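You operate a simulated robot arm through the tools that you are given. There is no shell and no other tool.

You are at the controls of a simulated robot arm. One attempt, no reset.

Task
Unplug the toaster, brush out its crumb tray and push it back.
Fine: socket 2 goes off first; white plug on the counter by the strip; brush back. Set down upright: brown brush. Where these are worked on the way, their far stop is far enough and under half their travel is too little: crumb tray. What is to be rubbed or washed off counts as gone when no trace of it is left.
Where things are to end (x, y in the base frame): white plug within 120 mm of [690, 90].

It is judged by the outcome, as a careful person would: the job done as asked, and still so three seconds after it is handed in. It fails if anything else is knocked over, pushed out of place, dropped, spilled or broken.

Robot
A 7-joint arm with a two-finger parallel gripper, fixed in place. Base frame: the origin is at the foot of the arm, x ahead of it, y to its left, z up; the work surface is at about z = 900. Readings come in mm, rad, newtons and seconds.
With the tool pointing down near the work surface it reaches from about 200 to 740 mm from the base axis. Its first joint turns from -2.897 to 2.897 rad. Payload 1.57 kg.
Tool frame: the origin (TCP) lies between the finger pads and is the grasp point; the fingertips stand 30 mm ahead of it; z points along the fingers, y is the line along which they close. Largest opening 110 mm; finger width 24, thickness 12; the body of the gripper, 48 by 112 mm, starts 78 mm behind the TCP.
Orientation is told as [roll, pitch, yaw] about the base's x, y, z axes, in that order, counted from this pose: with the fingers straight down and closing along the base's y, the tool's x points along the base's -x, its y along +y and its z along -z.

Tools
- The arm moves only by the tool servo_tool. Its argument "deltas" is a list of rows, each a list of 7 numbers: the shift along the tool's x, y, z in units of 30 mm (1.0 is 30 mm), then the turn, a rotation vector about the tool's x, y, z in units of 6 degrees (1.0 is 6 degrees), then the opening, from 0 (shut) to 1 (fully open). In form: [[x, y, z, ax, ay, az, claw], ...]. A call has 1 to 20 rows; each row shifts and turns the commanded pose from where the row before left it, along the tool's axes as they then stand. A call with a number of a shift or a turn outside -1 to 1 is refused whole. Rows are played at 5 a second. More than 50 mm and 0.15 rad between two rows, or a gripper value outside its range, and nothing of the call is played. Where a pose cannot be reached the arm comes as near as it can. A force on the tool above 40 N (or 10 N above the force at the start of the call, whichever is more), or a blocked arm, ends the call early, and 0.2 s more pass. The fingers move at their own pace (about 45 mm/s each) and stop on an object; they squeeze with about 37 N. The grip force told is the motor's: it shows also when the fingers shut on nothing. Time passes only in rows, and 0.2 s behind the last, so rows that do not move let the fingers close. The reply holds the time, the measured pose of the TCP, the force on the tool along the base axes, the opening and the grip force, in the units named above and with some noise, with the torque about the TCP (base axes, N m) and any sound that the robot's microphone picked up.
- Cameras (640 x 400 px; columns grow to the right, rows downward): "scene" is fixed at [215.3, -500.1, 1502.3]; the picture's right is [0.92, -0.39, 0.00], its down [-0.20, -0.47, -0.86] and it looks along [0.33, 0.79, -0.51] (base axes); focal length 316 px, centre (320, 200). "wrist" rides on the gripper at [70, 16, -141] in the tool frame; the picture's right is [-0.23, 0.97, 0.00], its down [-0.86, -0.20, -0.48] and it looks along [-0.47, -0.11, 0.88] (tool axes); focal length 222 px, centre (320, 200). There is no depth. A picture from a camera that has moved, and an enlarged one, comes with that camera's place and axes in the base frame and with its lens. The place of the scene camera against the robot may be out by one fixed shift of up to 18 mm in any direction.
- grab_frame(camera): a new picture of that camera. The clock stands still meanwhile.
- raise_lower(by): slides the trunk up (or, below 0, down) by that many mm; the arm rides with it, the base frame stays. It gives what a move gives, with no picture.
- zoom(camera, box): a new picture of the part [left, top, right, bottom] of that camera's present view, enlarged. The clock stands still meanwhile.
- finish_job(): hands the job in; it is judged then, once.

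Nothing tells you positions but the pictures and the camera data. Unless the task says otherwise, let go and move clear before handing in.

The tools are called after "Emit:" by a JSON object that holds its "fn" and its "kwargs". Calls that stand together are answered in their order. servo_tool: Moves the arm, as the interface text tells. Its arguments: {"type":"object","properties":{"deltas":{"type":"array"}},"required":["deltas"]} The other tools are called the same way: raise_lower (by) slides the trunk up or down; grab_frame (camera) takes a picture; zoom (camera, box) takes an enlarged picture of a part of a camera's view; finish_job () hands the job in.

At the start:

```text
clock: 0.0
eef_pos: [387.9, 125.8, 1255.1]
tool_rot: [0.0, 0.0, 0.0]
contact_force: [0.2, 0.8, -0.1]
ft_torque: [-0.02, 0.01, -0.01]
width: 110.1
finger_force: 0.1
trunk travel left (down, up): [-525.0, 65.0]
```

scene: 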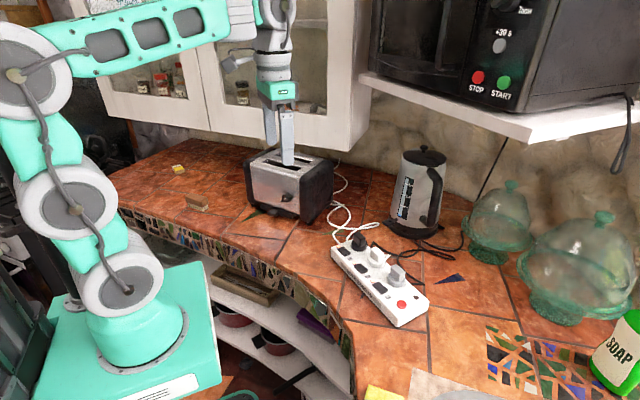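
wrist: 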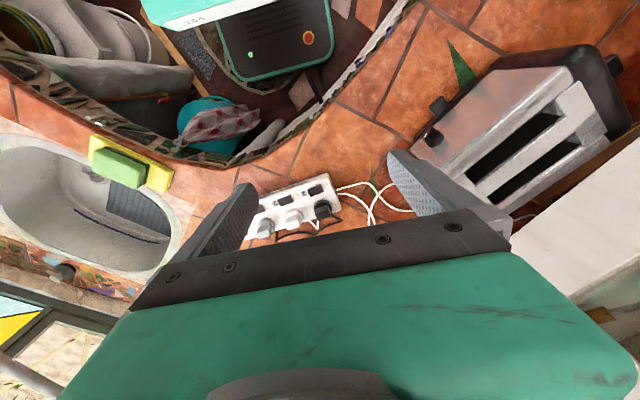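

I see the toaster left of centre, the power strip with plugs in the middle, and a brown brush further left on the counter. I'll look more closely before moving.

Emit:
{"fn": "zoom", "kwargs": {"camera": "scene", "box": [310, 210, 450, 340]}}

Emit:
{"fn": "zoom", "kwargs": {"camera": "scene", "box": [140, 130, 350, 260]}}

Emit:
{"fn": "zoom", "kwargs": {"camera": "wrist", "box": [230, 160, 410, 260]}}

Emit:
{"fn": "zoom", "kwargs": {"camera": "wrist", "box": [380, 20, 640, 220]}}

```text
3.08 times, centred on (380, 275) of scene
camera zoom: at [215.3, -500.1, 1502.3], right [0.92, -0.39, 0.0], down [-0.2, -0.47, -0.86], along [0.33, 0.79, -0.51], focal length 974 px, centre (135, -31)
```

zoom: 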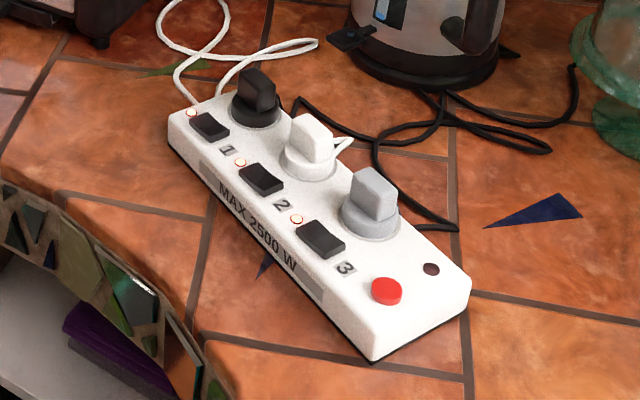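

```text
3.05 times, centred on (245, 195) of scene
camera zoom: at [215.3, -500.1, 1502.3], right [0.92, -0.39, 0.0], down [-0.2, -0.47, -0.86], along [0.33, 0.79, -0.51], focal length 964 px, centre (549, 215)
```

zoom: 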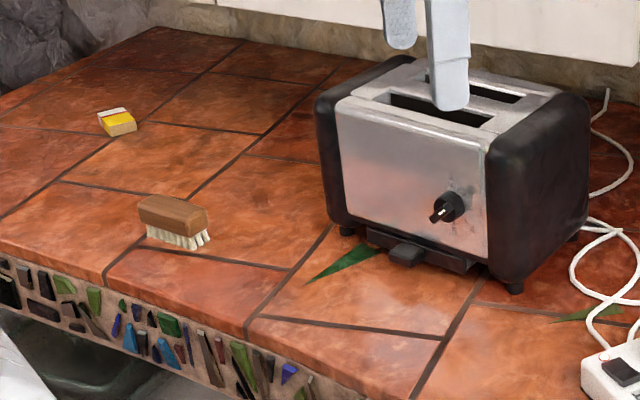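

```text
3.56 times, centred on (320, 210) of wrist
camera zoom: at [320.2, 140.9, 1395.6], right [0.23, 0.97, 0.0], down [0.86, -0.2, 0.48], along [0.47, -0.11, -0.88], focal length 790 px, centre (320, 164)
```

zoom: 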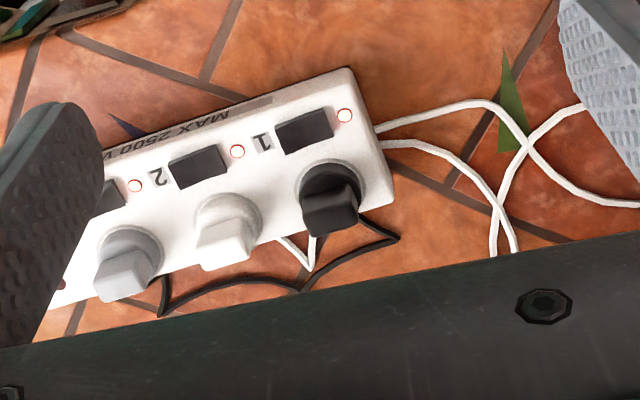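

```text
2.00 times, centred on (510, 120) of wrist
camera zoom: at [320.2, 140.9, 1395.6], right [0.23, 0.97, 0.0], down [0.86, -0.2, 0.48], along [0.47, -0.11, -0.88], focal length 444 px, centre (-60, 360)
```

zoom: 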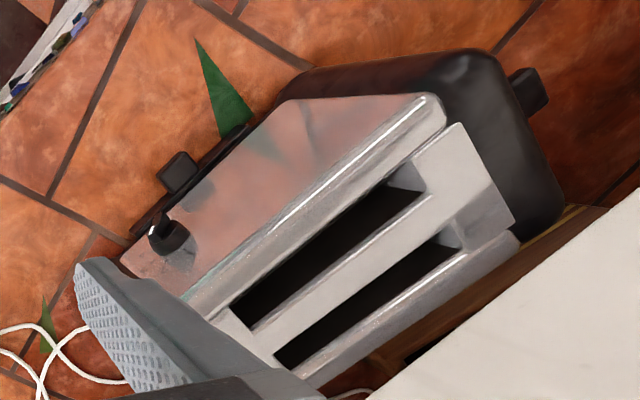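

The strip's middle switch (marked 2) sits next to the white plug, at roughly (548, 7). I'll move over the strip for a closer, more accurate view.

Emit:
{"fn": "servo_tool", "kwargs": {"deltas": [[-0.6, -0.88, 0.8, 0, 0, 0, 1], [-0.6, -0.88, 0.8, 0, 0, 0, 1], [-0.6, -0.88, 0.8, 0, 0, 0, 1], [-0.6, -0.88, 0.8, 0, 0, 0, 1], [0, 0, 0, 0, 0, 0, 1]]}}

Emit:
{"fn": "grab_frame", "kwargs": {"camera": "wrist"}}

Emit:
{"fn": "zoom", "kwargs": {"camera": "wrist", "box": [200, 60, 440, 210]}}

```text
clock: 1.2
eef_pos: [458.4, 21.7, 1158.8]
tool_rot: [0.002, 0.0, -0.001]
contact_force: [0.3, 0.3, 0.5]
ft_torque: [0.0, -0.01, -0.01]
width: 110.4
finger_force: 0.1
trunk travel left (down, up): [-525.0, 65.0]
```

```text
taken
camera wrist: at [391.9, 36.9, 1299.6], right [0.23, 0.97, 0.0], down [0.86, -0.2, 0.48], along [0.47, -0.11, -0.88], focal length 222 px, centre (320, 200)
```

wrist: 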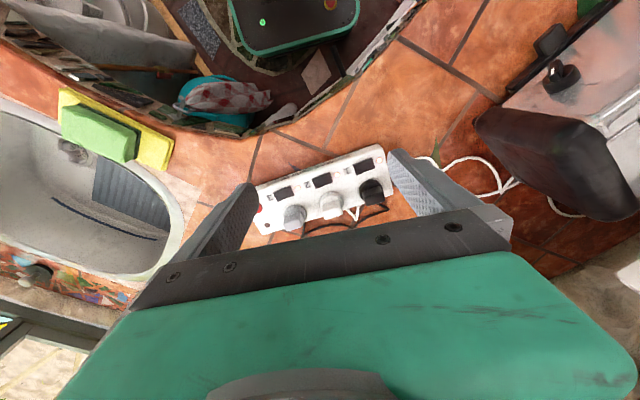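

```text
2.67 times, centred on (320, 135) of wrist
camera zoom: at [391.9, 36.9, 1299.6], right [0.23, 0.97, 0.0], down [0.86, -0.2, 0.48], along [0.47, -0.11, -0.88], focal length 592 px, centre (320, 373)
```

zoom: 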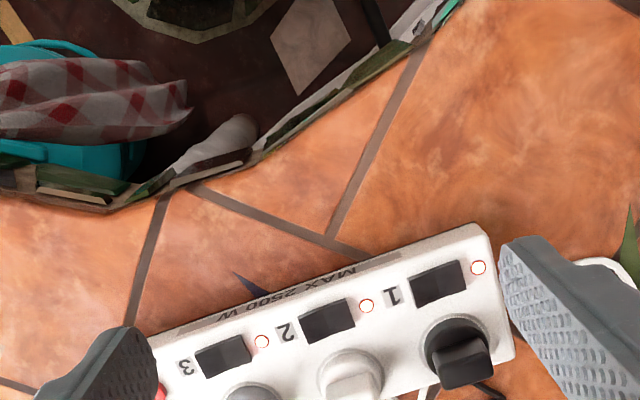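

Emit:
{"fn": "zoom", "kwargs": {"camera": "scene", "box": [345, 235, 395, 285]}}

Emit:
{"fn": "zoom", "kwargs": {"camera": "wrist", "box": [290, 160, 370, 220]}}

```text
8.00 times, centred on (370, 260) of scene
camera zoom: at [215.3, -500.1, 1502.3], right [0.92, -0.39, 0.0], down [-0.2, -0.47, -0.86], along [0.33, 0.79, -0.51], focal length 2532 px, centre (-80, -280)
```

zoom: 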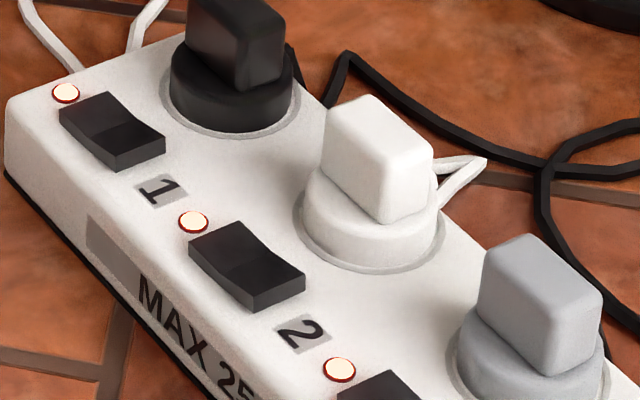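

```text
6.67 times, centred on (330, 190) of wrist
camera zoom: at [391.9, 36.9, 1299.6], right [0.23, 0.97, 0.0], down [0.86, -0.2, 0.48], along [0.47, -0.11, -0.88], focal length 1481 px, centre (253, 267)
```

zoom: 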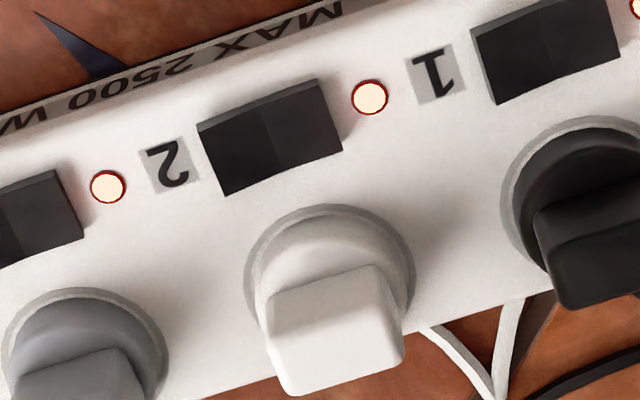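

Switch 2 is a rocker with its label-side end (−y side) raised, so pressing that end should turn it off. I'll close the fingers and hover above that end.

Emit:
{"fn": "servo_tool", "kwargs": {"deltas": [[-0.74, -0.25, 0.97, 0, 0, 0, 0], [-0.74, -0.25, 0.97, 0, 0, 0, 0], [-0.74, -0.25, 0.97, 0, 0, 0, 0], [-0.74, -0.25, 0.97, 0, 0, 0, 0], [0, 0, 0, 0, 0, 0, 0], [0, 0, 0, 0, 0, 0, 0]]}}

Emit:
{"fn": "grab_frame", "kwargs": {"camera": "wrist"}}

Emit:
{"fn": "zoom", "kwargs": {"camera": "scene", "box": [310, 160, 450, 340]}}

```text
clock: 2.6
eef_pos: [548.7, -9.2, 1044.1]
tool_rot: [0.0, -0.001, 0.0]
contact_force: [-0.8, 0.5, 0.2]
ft_torque: [0.02, -0.01, -0.02]
width: 0.0
finger_force: 7.5
trunk travel left (down, up): [-525.0, 65.0]
```

```text
taken
camera wrist: at [480.9, 6.6, 1184.1], right [0.23, 0.97, 0.0], down [0.86, -0.2, 0.48], along [0.47, -0.11, -0.88], focal length 222 px, centre (320, 200)
```

wrist: 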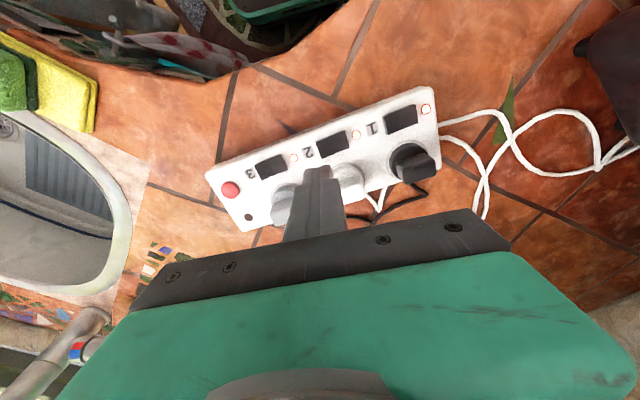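

```text
2.22 times, centred on (380, 250) of scene
camera zoom: at [215.3, -500.1, 1502.3], right [0.92, -0.39, 0.0], down [-0.2, -0.47, -0.86], along [0.33, 0.79, -0.51], focal length 703 px, centre (187, 89)
```

zoom: 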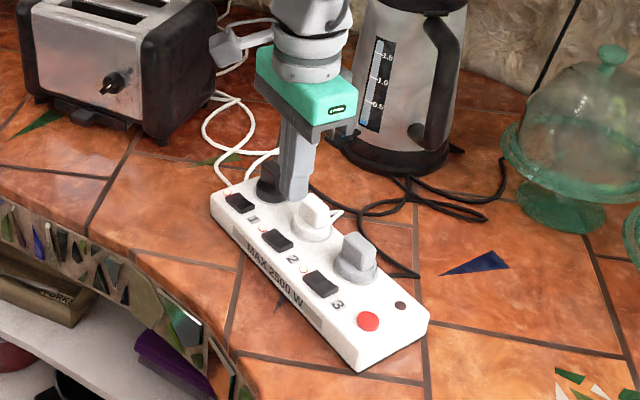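

The closed fingers are right over the raised end of rocker 2. I'll lower until contact in small steps.

Emit:
{"fn": "servo_tool", "kwargs": {"deltas": [[0.02, 0.03, 0.8, 0, 0, 0, 0], [0.02, 0.03, 0.8, 0, 0, 0, 0], [0, 0, 0.2, 0, 0, 0, 0], [0, 0, 0.1, 0, 0, 0, 0], [0, 0, 0.1, 0, 0, 0, 0], [0, 0, 0.1, 0, 0, 0, 0], [0, 0, 0.1, 0, 0, 0, 0]]}}

Emit:
{"fn": "zoom", "kwargs": {"camera": "scene", "box": [335, 215, 405, 285]}}

Emit:
{"fn": "zoom", "kwargs": {"camera": "wrist", "box": [200, 60, 440, 210]}}

```text
clock: 4.2
eef_pos: [548.3, -8.5, 977.2]
tool_rot: [-0.001, 0.001, -0.001]
contact_force: [-0.2, 0.3, 0.9]
ft_torque: [0.0, 0.02, -0.02]
width: 0.1
finger_force: 21.1
trunk travel left (down, up): [-525.0, 65.0]
```

```text
5.71 times, centred on (370, 250) of scene
camera zoom: at [215.3, -500.1, 1502.3], right [0.92, -0.39, 0.0], down [-0.2, -0.47, -0.86], along [0.33, 0.79, -0.51], focal length 1808 px, centre (34, -86)
```

zoom: 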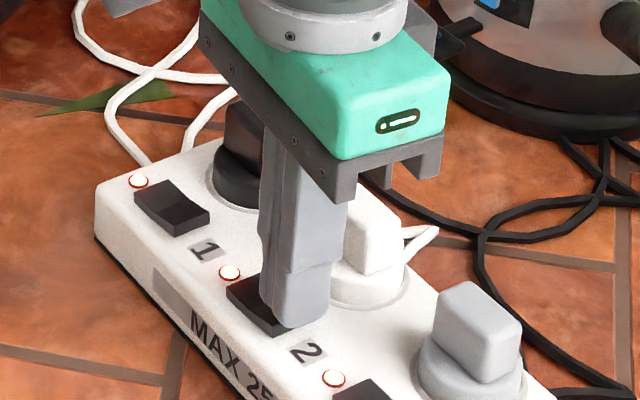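

```text
2.67 times, centred on (320, 135) of wrist
camera zoom: at [480.0, 7.3, 1117.5], right [0.23, 0.97, 0.0], down [0.86, -0.2, 0.48], along [0.47, -0.11, -0.88], focal length 592 px, centre (320, 373)
```

zoom: 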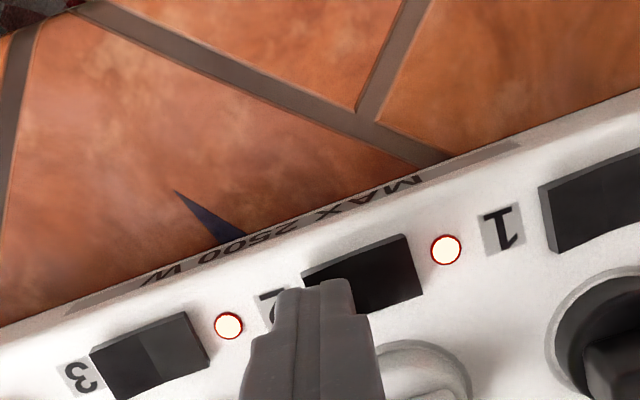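

Emit:
{"fn": "servo_tool", "kwargs": {"deltas": [[0.12, 0.05, 0, 0, 0, 0, 0], [0, 0, 0.1, 0, 0, 0, 0], [0, 0, 0.1, 0, 0, 0, 0], [0, 0, 0.1, 0, 0, 0, 0], [0, 0, 0.1, 0, 0, 0, 0]]}}

Emit:
{"fn": "zoom", "kwargs": {"camera": "scene", "box": [335, 215, 405, 285]}}

```text
clock: 5.4
eef_pos: [543.5, -7.3, 972.3]
tool_rot: [-0.001, -0.013, 0.0]
contact_force: [-12.9, -1.1, 19.3]
ft_torque: [0.11, 0.51, 0.16]
width: 0.0
finger_force: 21.6
trunk travel left (down, up): [-525.0, 65.0]
stopped in row 5: the force on the tool passed its limit at 44 N (the readings are from after the stop); the commanded pose is now the measured one
```

```text
5.71 times, centred on (370, 250) of scene
camera zoom: at [215.3, -500.1, 1502.3], right [0.92, -0.39, 0.0], down [-0.2, -0.47, -0.86], along [0.33, 0.79, -0.51], focal length 1808 px, centre (34, -86)
```

zoom: 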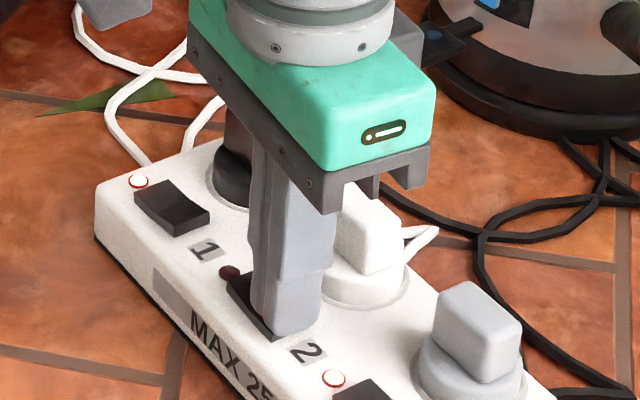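

LED 2 has gone dark. I'll lift straight up and confirm that the switch stayed off and the strip didn't move.

Emit:
{"fn": "servo_tool", "kwargs": {"deltas": [[0, 0, -0.5, 0, 0, 0, 0], [0, 0, -1, 0, 0, 0, 0], [0, 0, -1, 0, 0, 0, 0], [0.5, 0, -1, 0, 0, 0, 1], [0.5, 0, -0.8, 0, 0, 0, 1], [0, 0, 0, 0, 0, 0, 1], [0, 0, 0, 0, 0, 0, 1]]}}

Emit:
{"fn": "zoom", "kwargs": {"camera": "scene", "box": [335, 215, 405, 285]}}

Emit:
{"fn": "grab_frame", "kwargs": {"camera": "wrist"}}

Emit:
{"fn": "zoom", "kwargs": {"camera": "wrist", "box": [270, 130, 390, 210]}}

```text
clock: 7.0
eef_pos: [518.0, -7.1, 1098.3]
tool_rot: [0.001, -0.009, 0.002]
contact_force: [-0.8, 0.6, 0.2]
ft_torque: [-0.01, 0.03, -0.02]
width: 86.0
finger_force: 0.0
trunk travel left (down, up): [-525.0, 65.0]
```

```text
5.71 times, centred on (370, 250) of scene
camera zoom: at [215.3, -500.1, 1502.3], right [0.92, -0.39, 0.0], down [-0.2, -0.47, -0.86], along [0.33, 0.79, -0.51], focal length 1808 px, centre (34, -86)
```

zoom: 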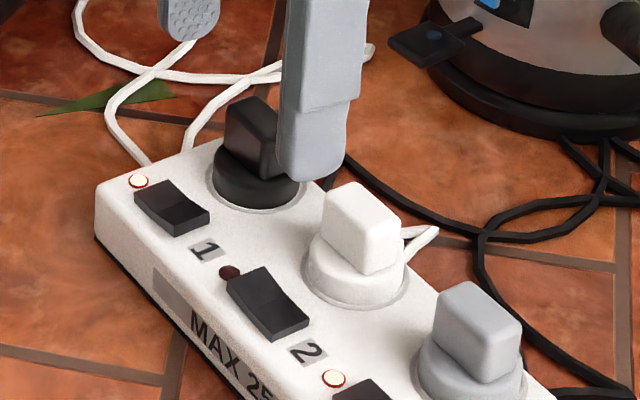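

```text
taken
camera wrist: at [447.7, 8.4, 1237.8], right [0.23, 0.97, 0.0], down [0.85, -0.2, 0.49], along [0.47, -0.11, -0.87], focal length 222 px, centre (320, 200)
```

wrist: 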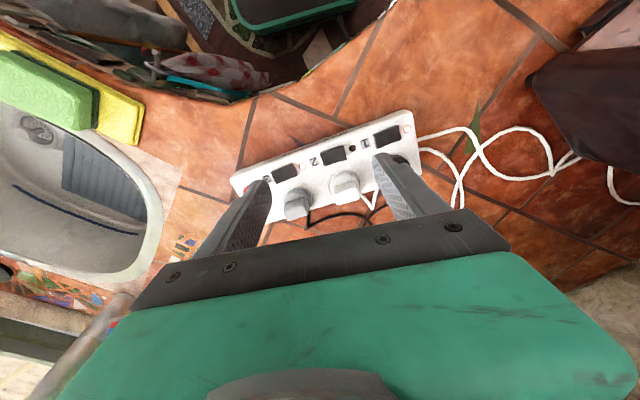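

```text
5.00 times, centred on (330, 170) of wrist
camera zoom: at [447.7, 8.4, 1237.8], right [0.23, 0.97, 0.0], down [0.85, -0.2, 0.49], along [0.47, -0.11, -0.87], focal length 1111 px, centre (270, 350)
```

zoom: 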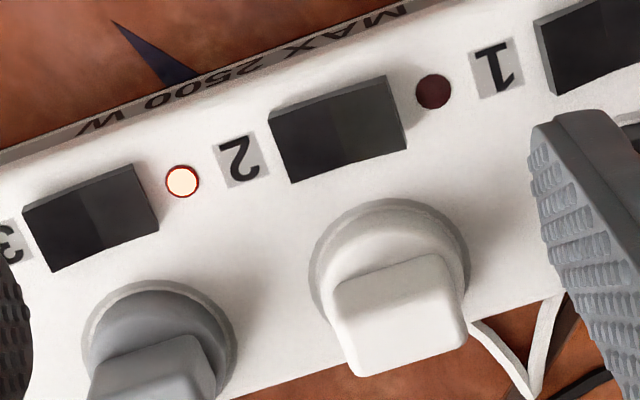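

Socket 2 is off, with its LED dark and the others still lit. Next I'll examine the white plug closely to choose a grasp.

Emit:
{"fn": "zoom", "kwargs": {"camera": "scene", "box": [363, 230, 393, 260]}}

Emit:
{"fn": "zoom", "kwargs": {"camera": "wrist", "box": [310, 155, 390, 215]}}

```text
13.33 times, centred on (378, 245) of scene
camera zoom: at [215.3, -500.1, 1502.3], right [0.92, -0.39, 0.0], down [-0.2, -0.47, -0.86], along [0.33, 0.79, -0.51], focal length 4219 px, centre (-453, -400)
```

zoom: 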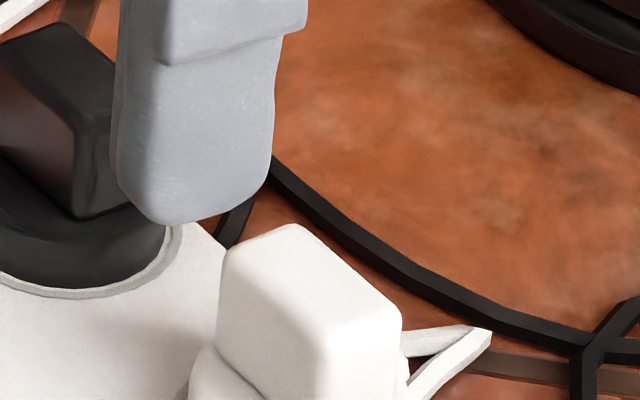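

```text
6.67 times, centred on (350, 185) of wrist
camera zoom: at [447.7, 8.4, 1237.8], right [0.23, 0.97, 0.0], down [0.85, -0.2, 0.49], along [0.47, -0.11, -0.87], focal length 1481 px, centre (120, 300)
```

zoom: 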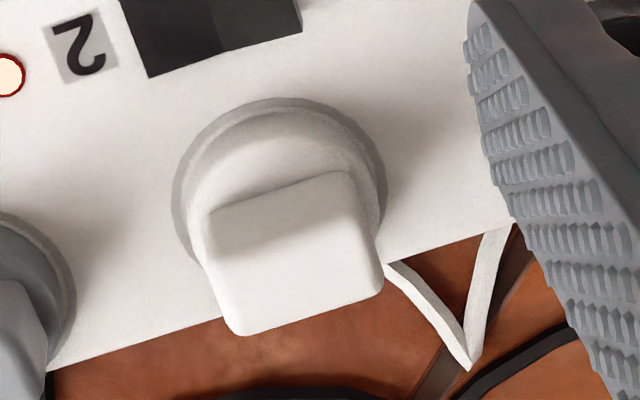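

The white plug's handle is about 30 mm long along the strip, near (593, 12). I'll move above it with the fingers about 60 mm apart, turned roughly 7.5° to match the strip.

Emit:
{"fn": "servo_tool", "kwargs": {"deltas": [[-0.83, 0.21, 0.6, 0, 0.086, 0, 0.55], [-0.83, 0.21, 0.6, 0, 0, 0, 0.55], [-0.83, 0.21, 0.6, 0, 0, 0, 0.55], [0, 0, 0, 0, 0, -0.63, 0.55], [0, 0, 0, 0, 0, -0.62, 0.55], [0, 0, 0, 0, 0, 0, 0.55]]}}

Emit:
{"fn": "grab_frame", "kwargs": {"camera": "wrist"}}

Emit:
{"fn": "zoom", "kwargs": {"camera": "wrist", "box": [260, 110, 420, 210]}}

Emit:
{"fn": "zoom", "kwargs": {"camera": "scene", "box": [335, 195, 425, 285]}}

```text
clock: 8.4
eef_pos: [592.5, 11.7, 1045.0]
tool_rot: [0.001, 0.0, 0.134]
contact_force: [0.5, -0.1, -0.2]
ft_torque: [-0.01, 0.03, 0.01]
width: 60.4
finger_force: 0.1
trunk travel left (down, up): [-525.0, 65.0]
```

```text
taken
camera wrist: at [522.5, 17.8, 1184.9], right [0.1, 1.0, 0.0], down [0.87, -0.08, 0.48], along [0.48, -0.05, -0.88], focal length 222 px, centre (320, 200)
```

wrist: 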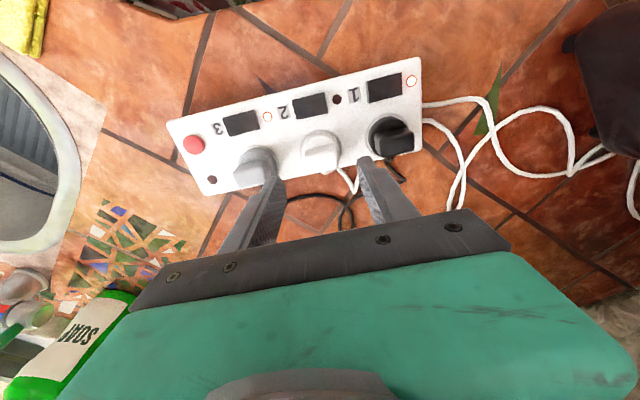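

```text
4.00 times, centred on (340, 160) of wrist
camera zoom: at [522.5, 17.8, 1184.9], right [0.1, 1.0, 0.0], down [0.87, -0.08, 0.48], along [0.48, -0.05, -0.88], focal length 888 px, centre (240, 360)
```

zoom: 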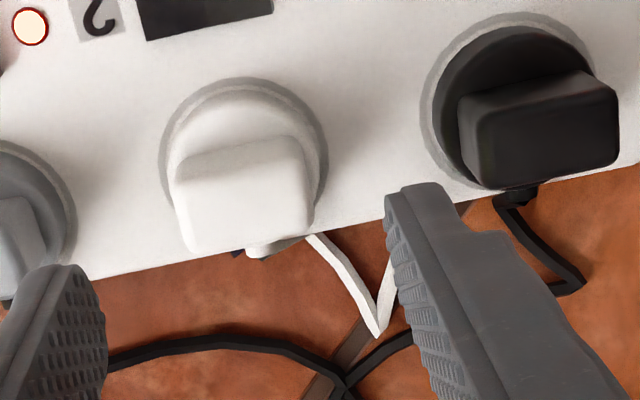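

```text
4.44 times, centred on (380, 240) of scene
camera zoom: at [215.3, -500.1, 1502.3], right [0.92, -0.39, 0.0], down [-0.2, -0.47, -0.86], along [0.33, 0.79, -0.51], focal length 1406 px, centre (53, 22)
```

zoom: 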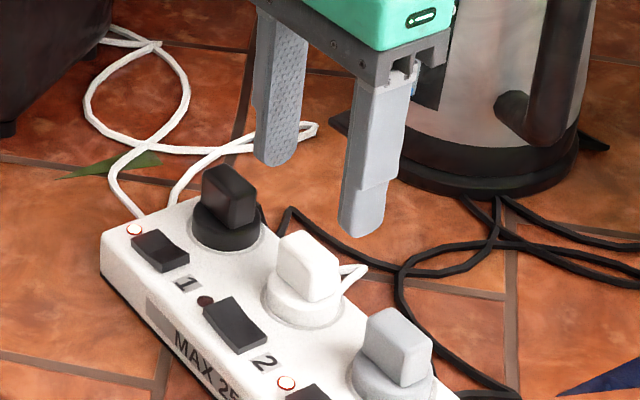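

The plug handle is centred near (595, 12) with its top around z = 979. I'll descend so the fingertips stop just above the plug's round base, then close.

Emit:
{"fn": "servo_tool", "kwargs": {"deltas": [[-0.07, 0.02, 0.9, 0, 0, 0, 0.55], [0, 0, 0.8, 0, 0, 0, 0.55], [0, 0, 0.2, 0, 0, 0, 0.55], [0, 0, 0, 0, 0, 0, 0.55]]}}

Emit:
{"fn": "zoom", "kwargs": {"camera": "scene", "box": [345, 205, 415, 275]}}

Emit:
{"fn": "zoom", "kwargs": {"camera": "wrist", "box": [220, 110, 420, 235]}}

```text
clock: 9.4
eef_pos: [593.5, 12.9, 988.4]
tool_rot: [0.001, -0.001, 0.132]
contact_force: [-0.5, -0.7, 0.4]
ft_torque: [0.0, 0.0, 0.03]
width: 60.3
finger_force: 0.0
trunk travel left (down, up): [-525.0, 65.0]
```

```text
5.71 times, centred on (380, 240) of scene
camera zoom: at [215.3, -500.1, 1502.3], right [0.92, -0.39, 0.0], down [-0.2, -0.47, -0.86], along [0.33, 0.79, -0.51], focal length 1808 px, centre (-23, -29)
```

zoom: 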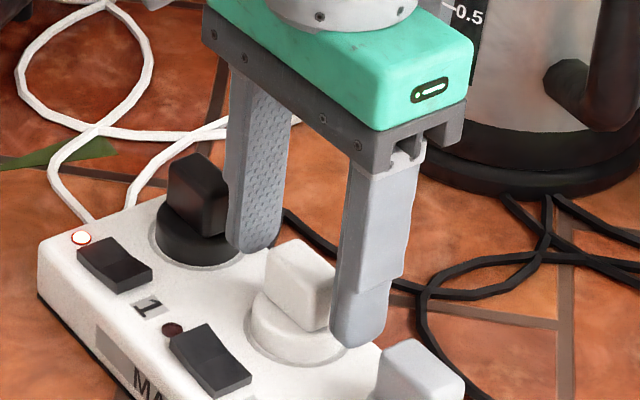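

```text
3.20 times, centred on (320, 172) of wrist
camera zoom: at [523.6, 19.6, 1128.6], right [0.1, 1.0, 0.0], down [0.87, -0.09, 0.48], along [0.48, -0.05, -0.88], focal length 711 px, centre (320, 288)
```

zoom: 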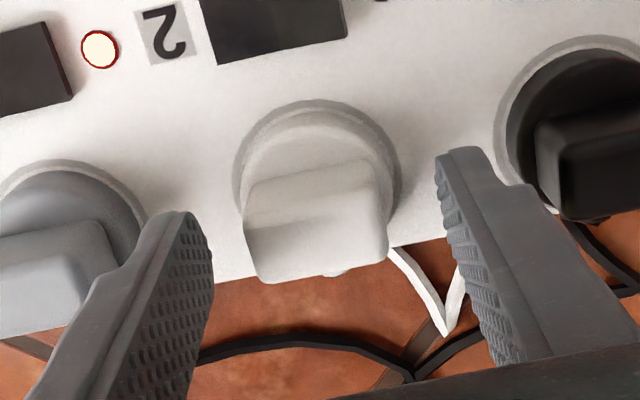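

The fingers straddle the handle evenly. Closing on it now.

Emit:
{"fn": "servo_tool", "kwargs": {"deltas": [[0, 0, 0.05, 0, 0, 0, 0], [0, 0, 0, 0, 0, 0, 0], [0, 0, 0, 0, 0, 0, 0], [0, 0, 0, 0, 0, 0, 0]]}}

```text
clock: 10.4
eef_pos: [592.8, 14.0, 986.3]
tool_rot: [-0.001, 0.0, 0.133]
contact_force: [0.5, -0.5, -0.1]
ft_torque: [-0.02, -0.04, -0.02]
width: 33.4
finger_force: 35.2
trunk travel left (down, up): [-525.0, 65.0]
```

Grip is firm at 33 mm. Now pulling straight up.

Emit:
{"fn": "servo_tool", "kwargs": {"deltas": [[0, 0, -0.2, 0, 0, 0, 0], [0, 0, -0.3, 0, 0, 0, 0], [0, 0, -0.4, 0, 0, 0, 0], [0, 0, -0.5, 0, 0, 0, 0], [0, 0, -0.6, 0, 0, 0, 0], [0, 0, 0, 0, 0, 0, 0]]}}

Emit:
{"fn": "zoom", "kwargs": {"camera": "scene", "box": [320, 180, 440, 300]}}

Emit:
{"fn": "grab_frame", "kwargs": {"camera": "wrist"}}

```text
clock: 11.8
eef_pos: [592.7, 12.1, 1047.3]
tool_rot: [0.001, 0.002, 0.133]
contact_force: [0.2, 0.0, 0.0]
ft_torque: [0.01, 0.0, -0.01]
width: 0.0
finger_force: 21.3
trunk travel left (down, up): [-525.0, 65.0]
```

```text
3.33 times, centred on (380, 240) of scene
camera zoom: at [215.3, -500.1, 1502.3], right [0.92, -0.39, 0.0], down [-0.2, -0.47, -0.86], along [0.33, 0.79, -0.51], focal length 1055 px, centre (120, 67)
```

zoom: 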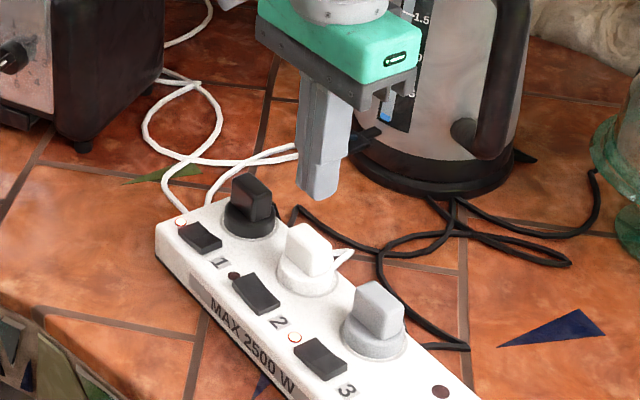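

```text
taken
camera wrist: at [522.2, 18.8, 1187.5], right [0.1, 1.0, 0.0], down [0.87, -0.09, 0.48], along [0.48, -0.05, -0.88], focal length 222 px, centre (320, 200)
```

wrist: 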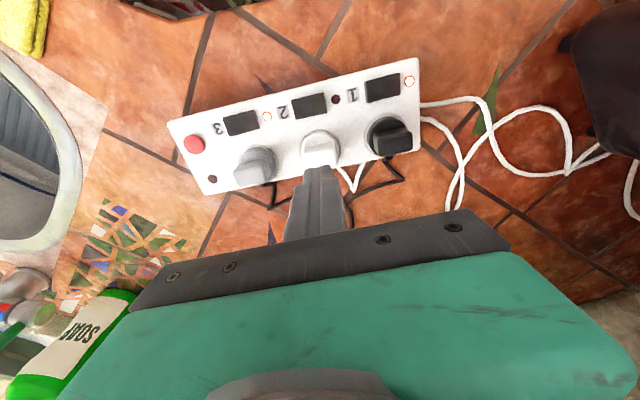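

The fingers slipped off the handle while the plug stayed in. I'll grip lower, around the plug's round base where the sides are vertical, and pull more slowly while watching the force.

Emit:
{"fn": "servo_tool", "kwargs": {"deltas": [[0, 0, 0, 0, 0, 0, 0.6], [0, 0, 0, 0, 0, 0, 0.6], [-0.03, 0, 0.5, 0, 0, 0, 0.6], [0, 0, 0.9, 0, 0, 0, 0.6], [0, 0, 0.9, 0, 0, 0, 0.6], [0, 0, 0.2, 0, 0, 0, 0.6], [0, 0, 0.15, 0, 0, 0, 0.6], [0, 0, 0, 0, 0, 0, 0.6]]}}

Emit:
{"fn": "zoom", "kwargs": {"camera": "scene", "box": [345, 205, 415, 275]}}

Emit:
{"fn": "zoom", "kwargs": {"camera": "wrist", "box": [220, 110, 420, 235]}}

```text
clock: 13.6
eef_pos: [592.2, 13.5, 966.0]
tool_rot: [0.0, -0.002, 0.133]
contact_force: [0.3, 0.7, -0.1]
ft_torque: [-0.04, 0.0, 0.05]
width: 66.1
finger_force: 0.1
trunk travel left (down, up): [-525.0, 65.0]
```

```text
5.71 times, centred on (380, 240) of scene
camera zoom: at [215.3, -500.1, 1502.3], right [0.92, -0.39, 0.0], down [-0.2, -0.47, -0.86], along [0.33, 0.79, -0.51], focal length 1808 px, centre (-23, -29)
```

zoom: 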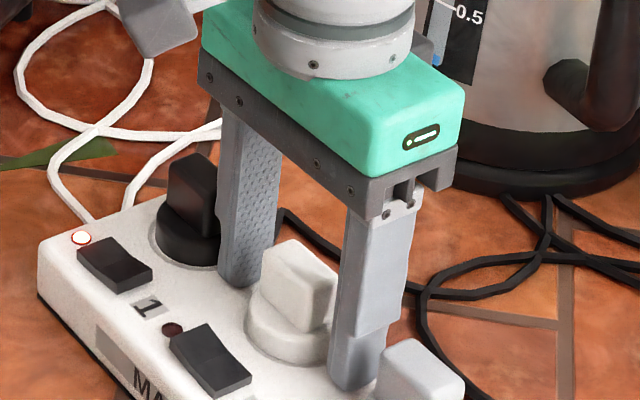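

```text
3.20 times, centred on (320, 172) of wrist
camera zoom: at [523.0, 19.4, 1106.9], right [0.1, 1.0, 0.0], down [0.87, -0.09, 0.48], along [0.48, -0.05, -0.88], focal length 711 px, centre (320, 288)
```

zoom: 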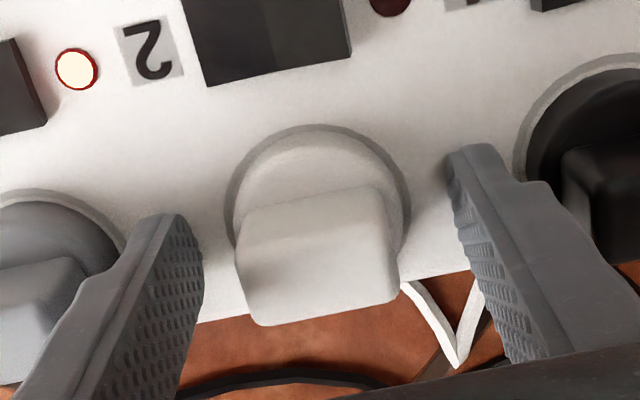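

Emit:
{"fn": "servo_tool", "kwargs": {"deltas": [[0, 0, 0.03, 0, 0, 0, 0], [0, 0, 0, 0, 0, 0, 0], [0, 0, 0, 0, 0, 0, 0], [0, 0, 0, 0, 0, 0, 0]]}}

Emit:
{"fn": "servo_tool", "kwargs": {"deltas": [[0, 0, -0.07, 0, 0, 0, 0], [0, 0, -0.07, 0, 0, 0, 0]]}}

Emit:
{"fn": "servo_tool", "kwargs": {"deltas": [[0, 0, -0.07, 0, 0, 0, 0], [0, 0, -0.07, 0, 0, 0, 0]]}}

```text
clock: 14.6
eef_pos: [592.0, 13.9, 966.2]
tool_rot: [0.0, 0.002, 0.132]
contact_force: [0.4, -0.3, 2.3]
ft_torque: [-0.04, -0.01, 0.0]
width: 40.7
finger_force: 36.9
trunk travel left (down, up): [-525.0, 65.0]
```

```text
clock: 15.2
eef_pos: [594.0, 12.8, 969.7]
tool_rot: [0.0, 0.003, 0.133]
contact_force: [-0.3, -0.1, -3.5]
ft_torque: [-0.01, 0.03, -0.01]
width: 40.6
finger_force: 36.7
trunk travel left (down, up): [-525.0, 65.0]
```

```text
clock: 15.8
eef_pos: [593.7, 12.3, 974.5]
tool_rot: [0.0, 0.001, 0.132]
contact_force: [-0.3, 0.1, -0.8]
ft_torque: [0.0, 0.02, 0.0]
width: 40.5
finger_force: 37.0
trunk travel left (down, up): [-525.0, 65.0]
```

Emit:
{"fn": "zoom", "kwargs": {"camera": "scene", "box": [345, 205, 415, 275]}}

Emit:
{"fn": "zoom", "kwargs": {"camera": "wrist", "box": [220, 110, 420, 235]}}

```text
5.71 times, centred on (380, 240) of scene
camera zoom: at [215.3, -500.1, 1502.3], right [0.92, -0.39, 0.0], down [-0.2, -0.47, -0.86], along [0.33, 0.79, -0.51], focal length 1808 px, centre (-23, -29)
```

zoom: 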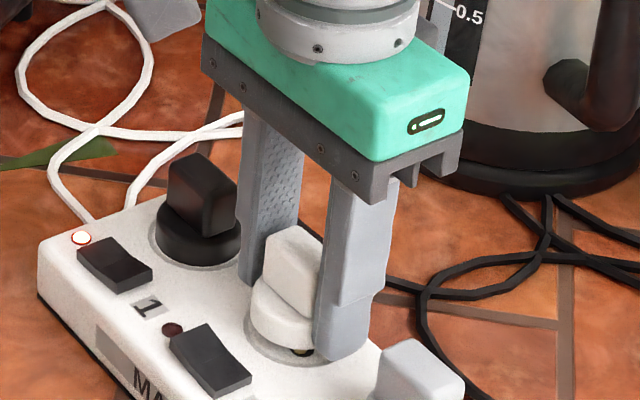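

```text
3.20 times, centred on (320, 172) of wrist
camera zoom: at [523.7, 18.9, 1114.4], right [0.1, 1.0, 0.0], down [0.87, -0.09, 0.48], along [0.48, -0.05, -0.88], focal length 711 px, centre (320, 288)
```

zoom: 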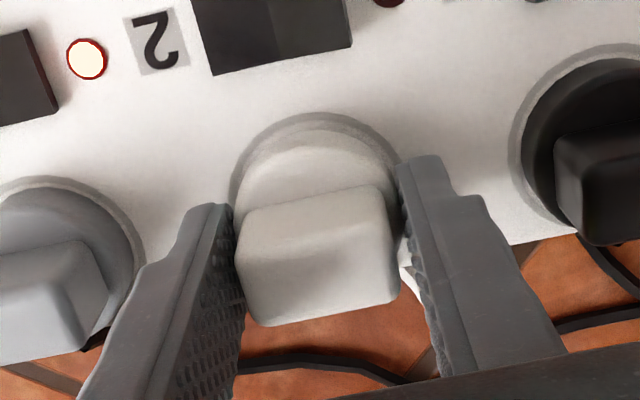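

The plug is coming out; its pins are visible below it. Continuing slowly upward.

Emit:
{"fn": "servo_tool", "kwargs": {"deltas": [[0, 0, -0.1, 0, 0, 0, 0], [0, 0, -0.1, 0, 0, 0, 0], [0, 0, -0.15, 0, 0, 0, 0], [0, 0, -0.2, 0, 0, 0, 0], [0, 0, -0.25, 0, 0, 0, 0], [0, 0, -0.3, 0, 0, 0, 0], [0, 0, -0.4, 0, 0, 0, 0], [0, 0, -0.5, 0, 0, 0, 0]]}}

Emit:
{"fn": "grab_frame", "kwargs": {"camera": "wrist"}}

Emit:
{"fn": "zoom", "kwargs": {"camera": "scene", "box": [320, 160, 440, 280]}}

```text
clock: 17.6
eef_pos: [593.7, 12.4, 1035.1]
tool_rot: [0.0, 0.0, 0.132]
contact_force: [0.2, 0.2, -0.2]
ft_torque: [-0.03, 0.0, -0.02]
width: 40.6
finger_force: 36.8
trunk travel left (down, up): [-525.0, 65.0]
```

```text
taken
camera wrist: at [524.5, 19.0, 1175.1], right [0.1, 1.0, 0.0], down [0.87, -0.09, 0.48], along [0.48, -0.05, -0.88], focal length 222 px, centre (320, 200)
```

wrist: 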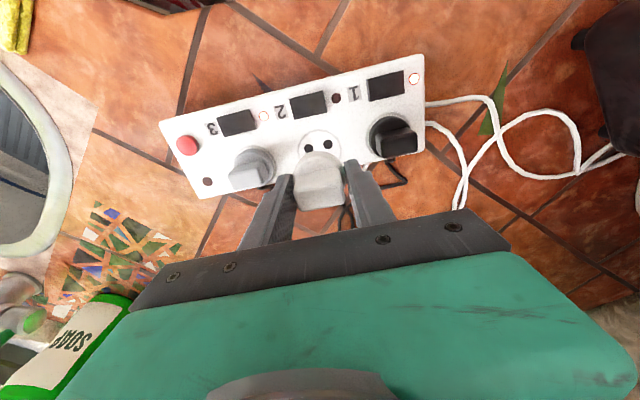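

```text
3.33 times, centred on (380, 220) of scene
camera zoom: at [215.3, -500.1, 1502.3], right [0.92, -0.39, 0.0], down [-0.2, -0.47, -0.86], along [0.33, 0.79, -0.51], focal length 1055 px, centre (120, 133)
```

zoom: 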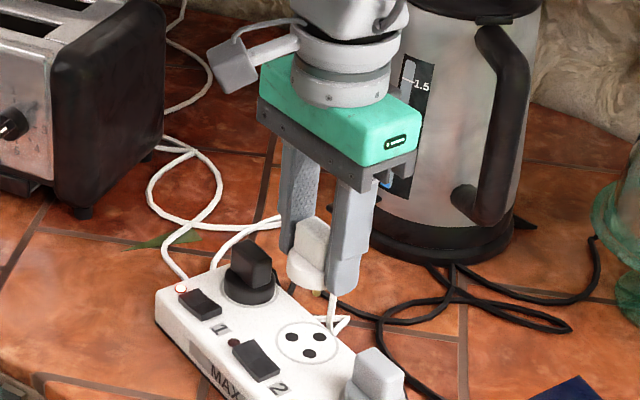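

The plug is out and hanging from the gripper. I'll look at the cords behind the strip to choose a clear spot to set it down.

Emit:
{"fn": "zoom", "kwargs": {"camera": "scene", "box": [370, 210, 480, 290]}}

Emit:
{"fn": "zoom", "kwargs": {"camera": "wrist", "box": [200, 60, 520, 260]}}

```text
5.00 times, centred on (425, 250) of scene
camera zoom: at [215.3, -500.1, 1502.3], right [0.92, -0.39, 0.0], down [-0.2, -0.47, -0.86], along [0.33, 0.79, -0.51], focal length 1582 px, centre (-205, -50)
```

zoom: 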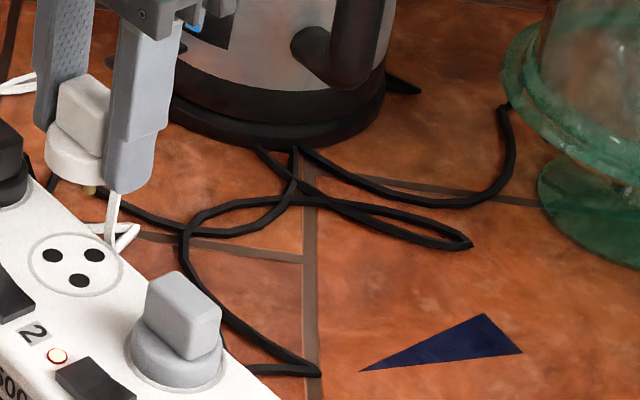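

```text
2.00 times, centred on (360, 160) of wrist
camera zoom: at [524.5, 19.0, 1175.1], right [0.1, 1.0, 0.0], down [0.87, -0.09, 0.48], along [0.48, -0.05, -0.88], focal length 444 px, centre (240, 280)
```

zoom: 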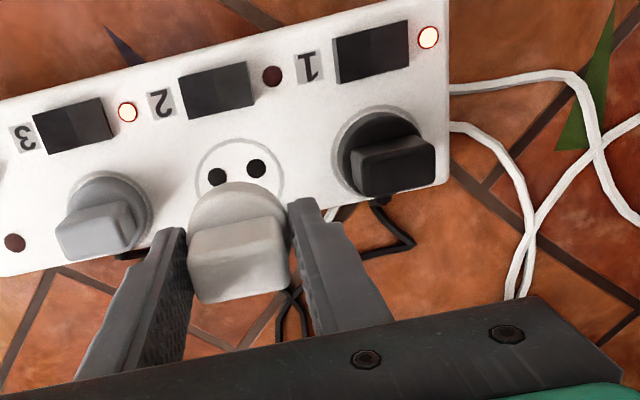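

The clearest reachable tile within range is near (698, 8), just beyond the black cord. I'll lift, carry the plug over there, and look before lowering.

Emit:
{"fn": "servo_tool", "kwargs": {"deltas": [[0, 0, -0.7, 0, 0, 0, 0], [0, 0, -0.6, 0, 0, 0, 0], [-0.85, -0.15, 0, 0, 0, 0, 0], [-0.85, -0.15, 0, 0, 0, 0, 0], [-0.85, -0.15, 0, 0, 0, 0, 0], [-0.85, -0.15, 0, 0, 0, 0, 0], [0, 0, 0.8, 0, 0, 0, 0], [0, 0, 0, 0, 0, 0, 0]]}}

Emit:
{"fn": "grab_frame", "kwargs": {"camera": "wrist"}}

Emit:
{"fn": "zoom", "kwargs": {"camera": "scene", "box": [350, 170, 490, 290]}}

```text
clock: 19.2
eef_pos: [667.4, 9.5, 1106.2]
tool_rot: [-0.007, -0.048, 0.132]
contact_force: [0.0, 0.7, 0.1]
ft_torque: [0.0, 0.02, 0.01]
width: 40.4
finger_force: 36.9
trunk travel left (down, up): [-525.0, 65.0]
stopped in row 8: the arm was blocked; the commanded pose is now the measured one
```

```text
taken
camera wrist: at [590.5, 14.7, 1243.8], right [0.1, 1.0, 0.0], down [0.85, -0.08, 0.52], along [0.52, -0.05, -0.85], focal length 222 px, centre (320, 200)
```

wrist: 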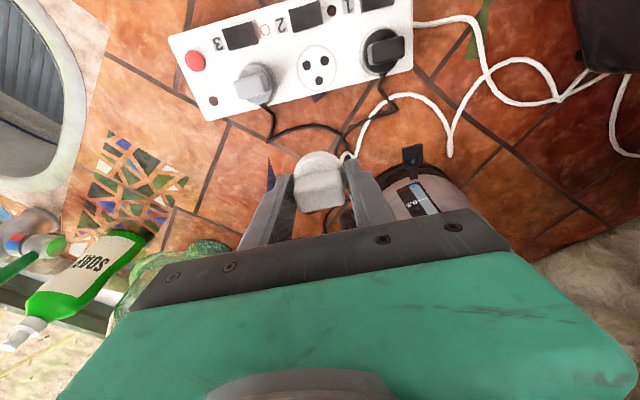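

```text
3.33 times, centred on (420, 230) of scene
camera zoom: at [215.3, -500.1, 1502.3], right [0.92, -0.39, 0.0], down [-0.2, -0.47, -0.86], along [0.33, 0.79, -0.51], focal length 1055 px, centre (-13, 100)
```

zoom: 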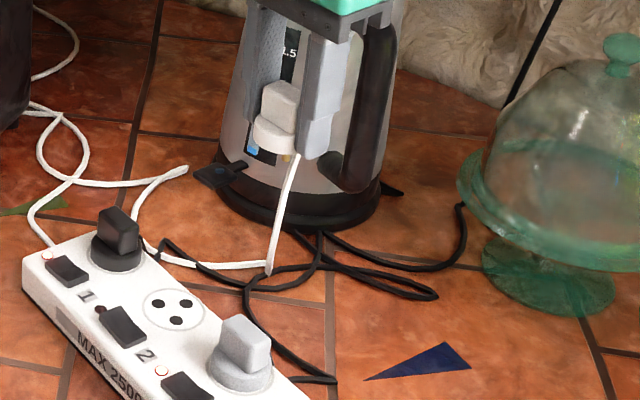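

The arm stopped short at x ≈ 667, possibly because of reach or something overhead. I'll check the full scene.

Emit:
{"fn": "grab_frame", "kwargs": {"camera": "scene"}}

```text
taken
```

scene: 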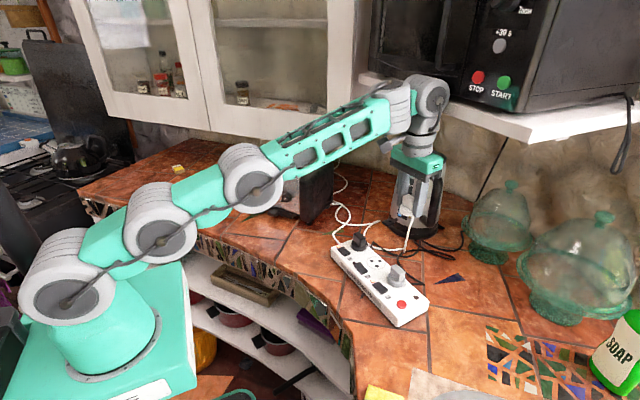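

The shoulder is low and the arm is nearly stretched at this height, so reach is the limit. I'll come back slightly, straighten the tool and go lower before moving outward.

Emit:
{"fn": "servo_tool", "kwargs": {"deltas": [[0.4, 0, 0.5, 0, 0.15, 0, 0], [0, 0, 0.9, 0, 0.15, 0, 0], [0, 0, 0.9, -0.067, 0.16, 0, 0], [0, 0, 0.8, 0, 0, 0, 0], [0, 0, 0, 0, 0, 0, 0]]}}

Emit:
{"fn": "zoom", "kwargs": {"camera": "scene", "box": [350, 170, 490, 290]}}

```text
clock: 19.6
eef_pos: [671.1, 8.9, 1113.0]
tool_rot: [-0.009, -0.071, 0.137]
contact_force: [0.3, -0.3, -1.2]
ft_torque: [0.0, 0.03, 0.0]
width: 40.7
finger_force: 37.6
trunk travel left (down, up): [-525.0, 65.0]
stopped in row 1: the arm was blocked; the commanded pose is now the measured one
```

```text
3.33 times, centred on (420, 230) of scene
camera zoom: at [215.3, -500.1, 1502.3], right [0.92, -0.39, 0.0], down [-0.2, -0.47, -0.86], along [0.33, 0.79, -0.51], focal length 1055 px, centre (-13, 100)
```

zoom: 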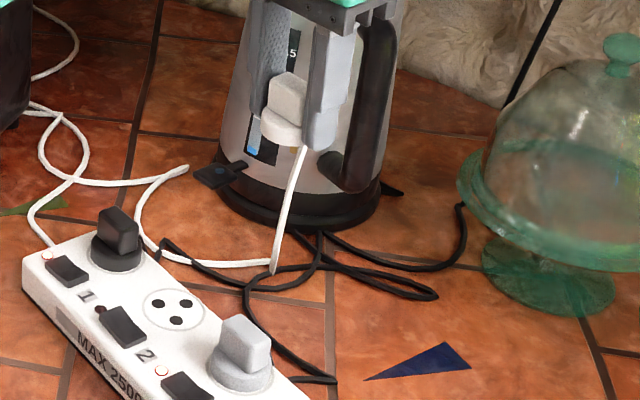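

The arm drifted upward instead, so I need to see what is blocking it. I'll look closely at the wrist near the microwave shelf.

Emit:
{"fn": "zoom", "kwargs": {"camera": "scene", "box": [230, 60, 470, 210]}}

Emit:
{"fn": "grab_frame", "kwargs": {"camera": "scene"}}

```text
2.67 times, centred on (350, 135) of scene
camera zoom: at [215.3, -500.1, 1502.3], right [0.92, -0.39, 0.0], down [-0.2, -0.47, -0.86], along [0.33, 0.79, -0.51], focal length 844 px, centre (240, 373)
```

zoom: 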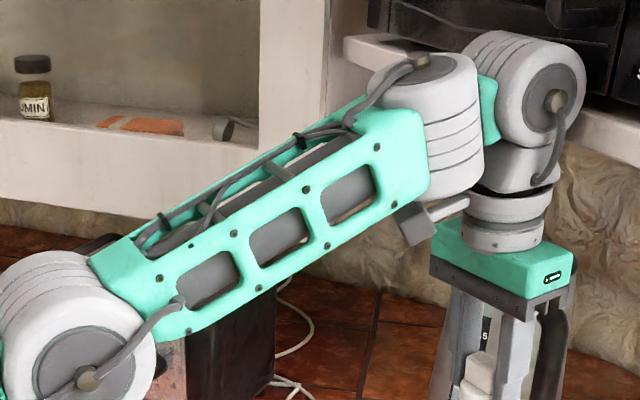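

```text
taken
```

scene: 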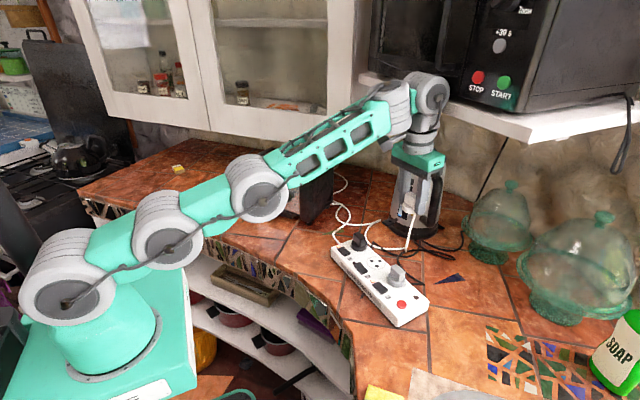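

The arm is stretched straight, at the limit of its reach for this height, and straightening the tilt pushed it further out. I'll move inward and down with pure translation first.

Emit:
{"fn": "servo_tool", "kwargs": {"deltas": [[0.8, 0, 0.4, 0, 0, 0, 0], [0.8, 0, 0.4, 0, 0, 0, 0]]}}

```text
clock: 19.9
eef_pos: [676.9, 10.1, 1123.5]
tool_rot: [-0.014, -0.097, 0.14]
contact_force: [-0.7, 0.4, -0.8]
ft_torque: [-0.01, -0.02, 0.01]
width: 40.6
finger_force: 36.7
trunk travel left (down, up): [-525.0, 65.0]
stopped in row 1: the arm was blocked; the commanded pose is now the measured one
```

Emit:
{"fn": "servo_tool", "kwargs": {"deltas": [[0, 0, 0, 0, 0, 0, 0], [0, 0, 0, 0, 0, 0, 0]]}}

```text
clock: 20.2
eef_pos: [679.8, 4.9, 1087.4]
tool_rot: [-0.013, -0.094, 0.134]
contact_force: [0.7, 0.0, -1.5]
ft_torque: [0.03, 0.03, 0.03]
width: 40.8
finger_force: 36.8
trunk travel left (down, up): [-525.0, 65.0]
stopped in row 1: the arm was blocked; the commanded pose is now the measured one
```

Emit:
{"fn": "servo_tool", "kwargs": {"deltas": [[0, 0, 0, 0, 0, 0, 0], [0, 0, 0, 0, 0, 0, 0], [0, 0, 0, 0, 0, 0, 0]]}}

Emit:
{"fn": "grab_frame", "kwargs": {"camera": "scene"}}

```text
clock: 20.5
eef_pos: [683.8, 6.1, 1086.4]
tool_rot: [-0.016, -0.117, 0.136]
contact_force: [0.7, -0.4, -1.4]
ft_torque: [0.0, 0.04, 0.02]
width: 40.9
finger_force: 36.9
trunk travel left (down, up): [-525.0, 65.0]
stopped in row 1: the arm was blocked; the commanded pose is now the measured one
```

```text
taken
```

scene: 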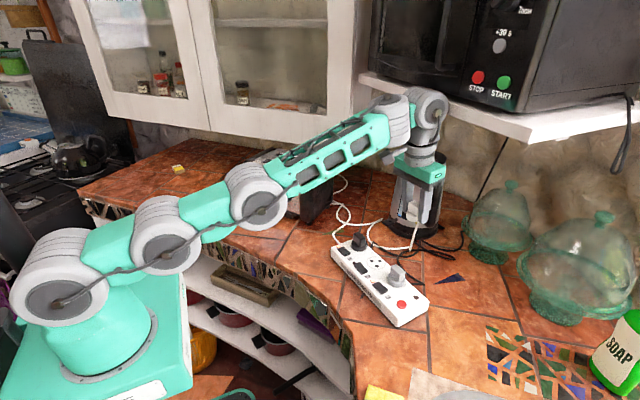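

Emit:
{"fn": "zoom", "kwargs": {"camera": "scene", "box": [0, 220, 288, 400]}}

Emit:
{"fn": "zoom", "kwargs": {"camera": "scene", "box": [350, 60, 510, 160]}}

Emit:
{"fn": "grab_frame", "kwargs": {"camera": "wrist"}}

```text
2.22 times, centred on (144, 310) of scene
camera zoom: at [215.3, -500.1, 1502.3], right [0.92, -0.39, 0.0], down [-0.2, -0.47, -0.86], along [0.33, 0.79, -0.51], focal length 703 px, centre (711, -44)
```

zoom: 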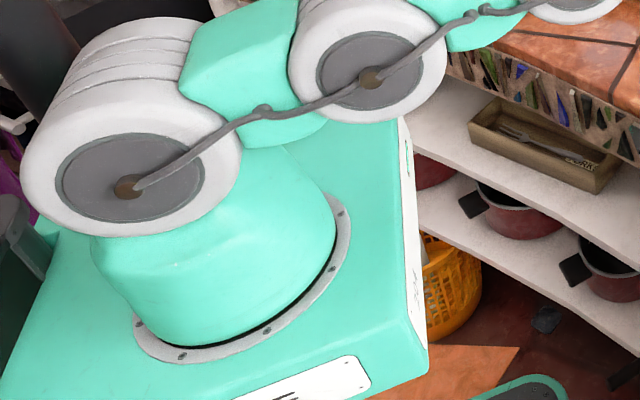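

```text
4.00 times, centred on (430, 110) of scene
camera zoom: at [215.3, -500.1, 1502.3], right [0.92, -0.39, 0.0], down [-0.2, -0.47, -0.86], along [0.33, 0.79, -0.51], focal length 1266 px, centre (-120, 560)
```

zoom: 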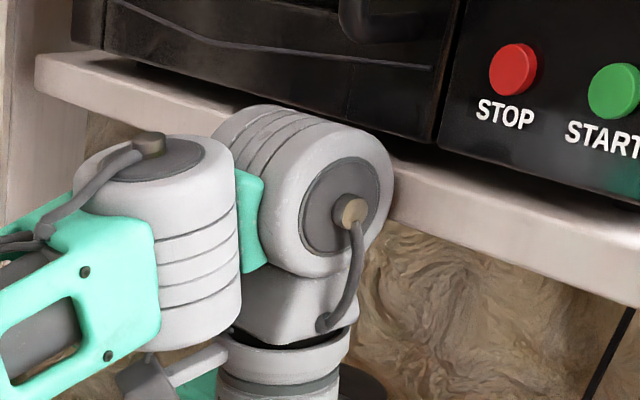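

```text
taken
camera wrist: at [597.9, 11.9, 1217.2], right [0.09, 1.0, 0.01], down [0.81, -0.08, 0.58], along [0.58, -0.04, -0.82], focal length 222 px, centre (320, 200)
```

wrist: 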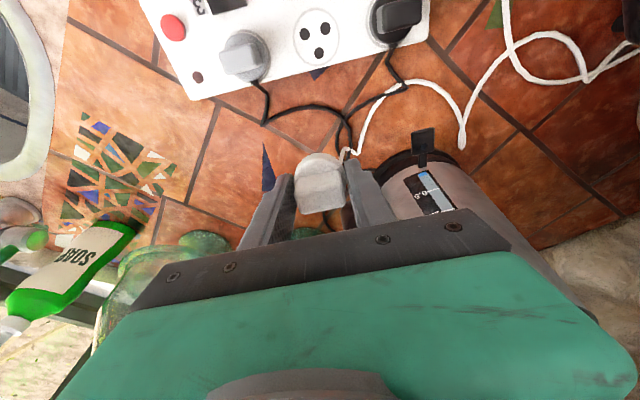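

The wrist appears to be jammed against the front of the microwave shelf, which overhangs at about x = 720. I'll back straight off, away from the wall.

Emit:
{"fn": "servo_tool", "kwargs": {"deltas": [[0.9, 0, 0, 0, 0, 0, 0], [0.9, 0, 0, 0, 0, 0, 0], [0.9, 0, 0, 0, 0, 0, 0]]}}

```text
clock: 20.9
eef_pos: [667.9, 5.1, 1098.4]
tool_rot: [-0.006, -0.052, 0.139]
contact_force: [0.2, 0.3, -10.9]
ft_torque: [0.01, 0.09, -0.01]
width: 40.9
finger_force: 36.7
trunk travel left (down, up): [-525.0, 65.0]
stopped in row 1: the arm was blocked; the commanded pose is now the measured one
```

Emit:
{"fn": "servo_tool", "kwargs": {"deltas": [[1, 0, 0, 0, 0, 0, 0], [1, 0, 0, 0, 0, 0, 0], [1, 0, 0, 0, 0, 0, 0]]}}

```text
clock: 21.2
eef_pos: [649.6, 4.2, 1097.7]
tool_rot: [0.004, 0.026, 0.141]
contact_force: [0.0, -0.1, -0.4]
ft_torque: [0.04, 0.05, 0.01]
width: 41.0
finger_force: 37.3
trunk travel left (down, up): [-525.0, 65.0]
stopped in row 1: the arm was blocked; the commanded pose is now the measured one
```

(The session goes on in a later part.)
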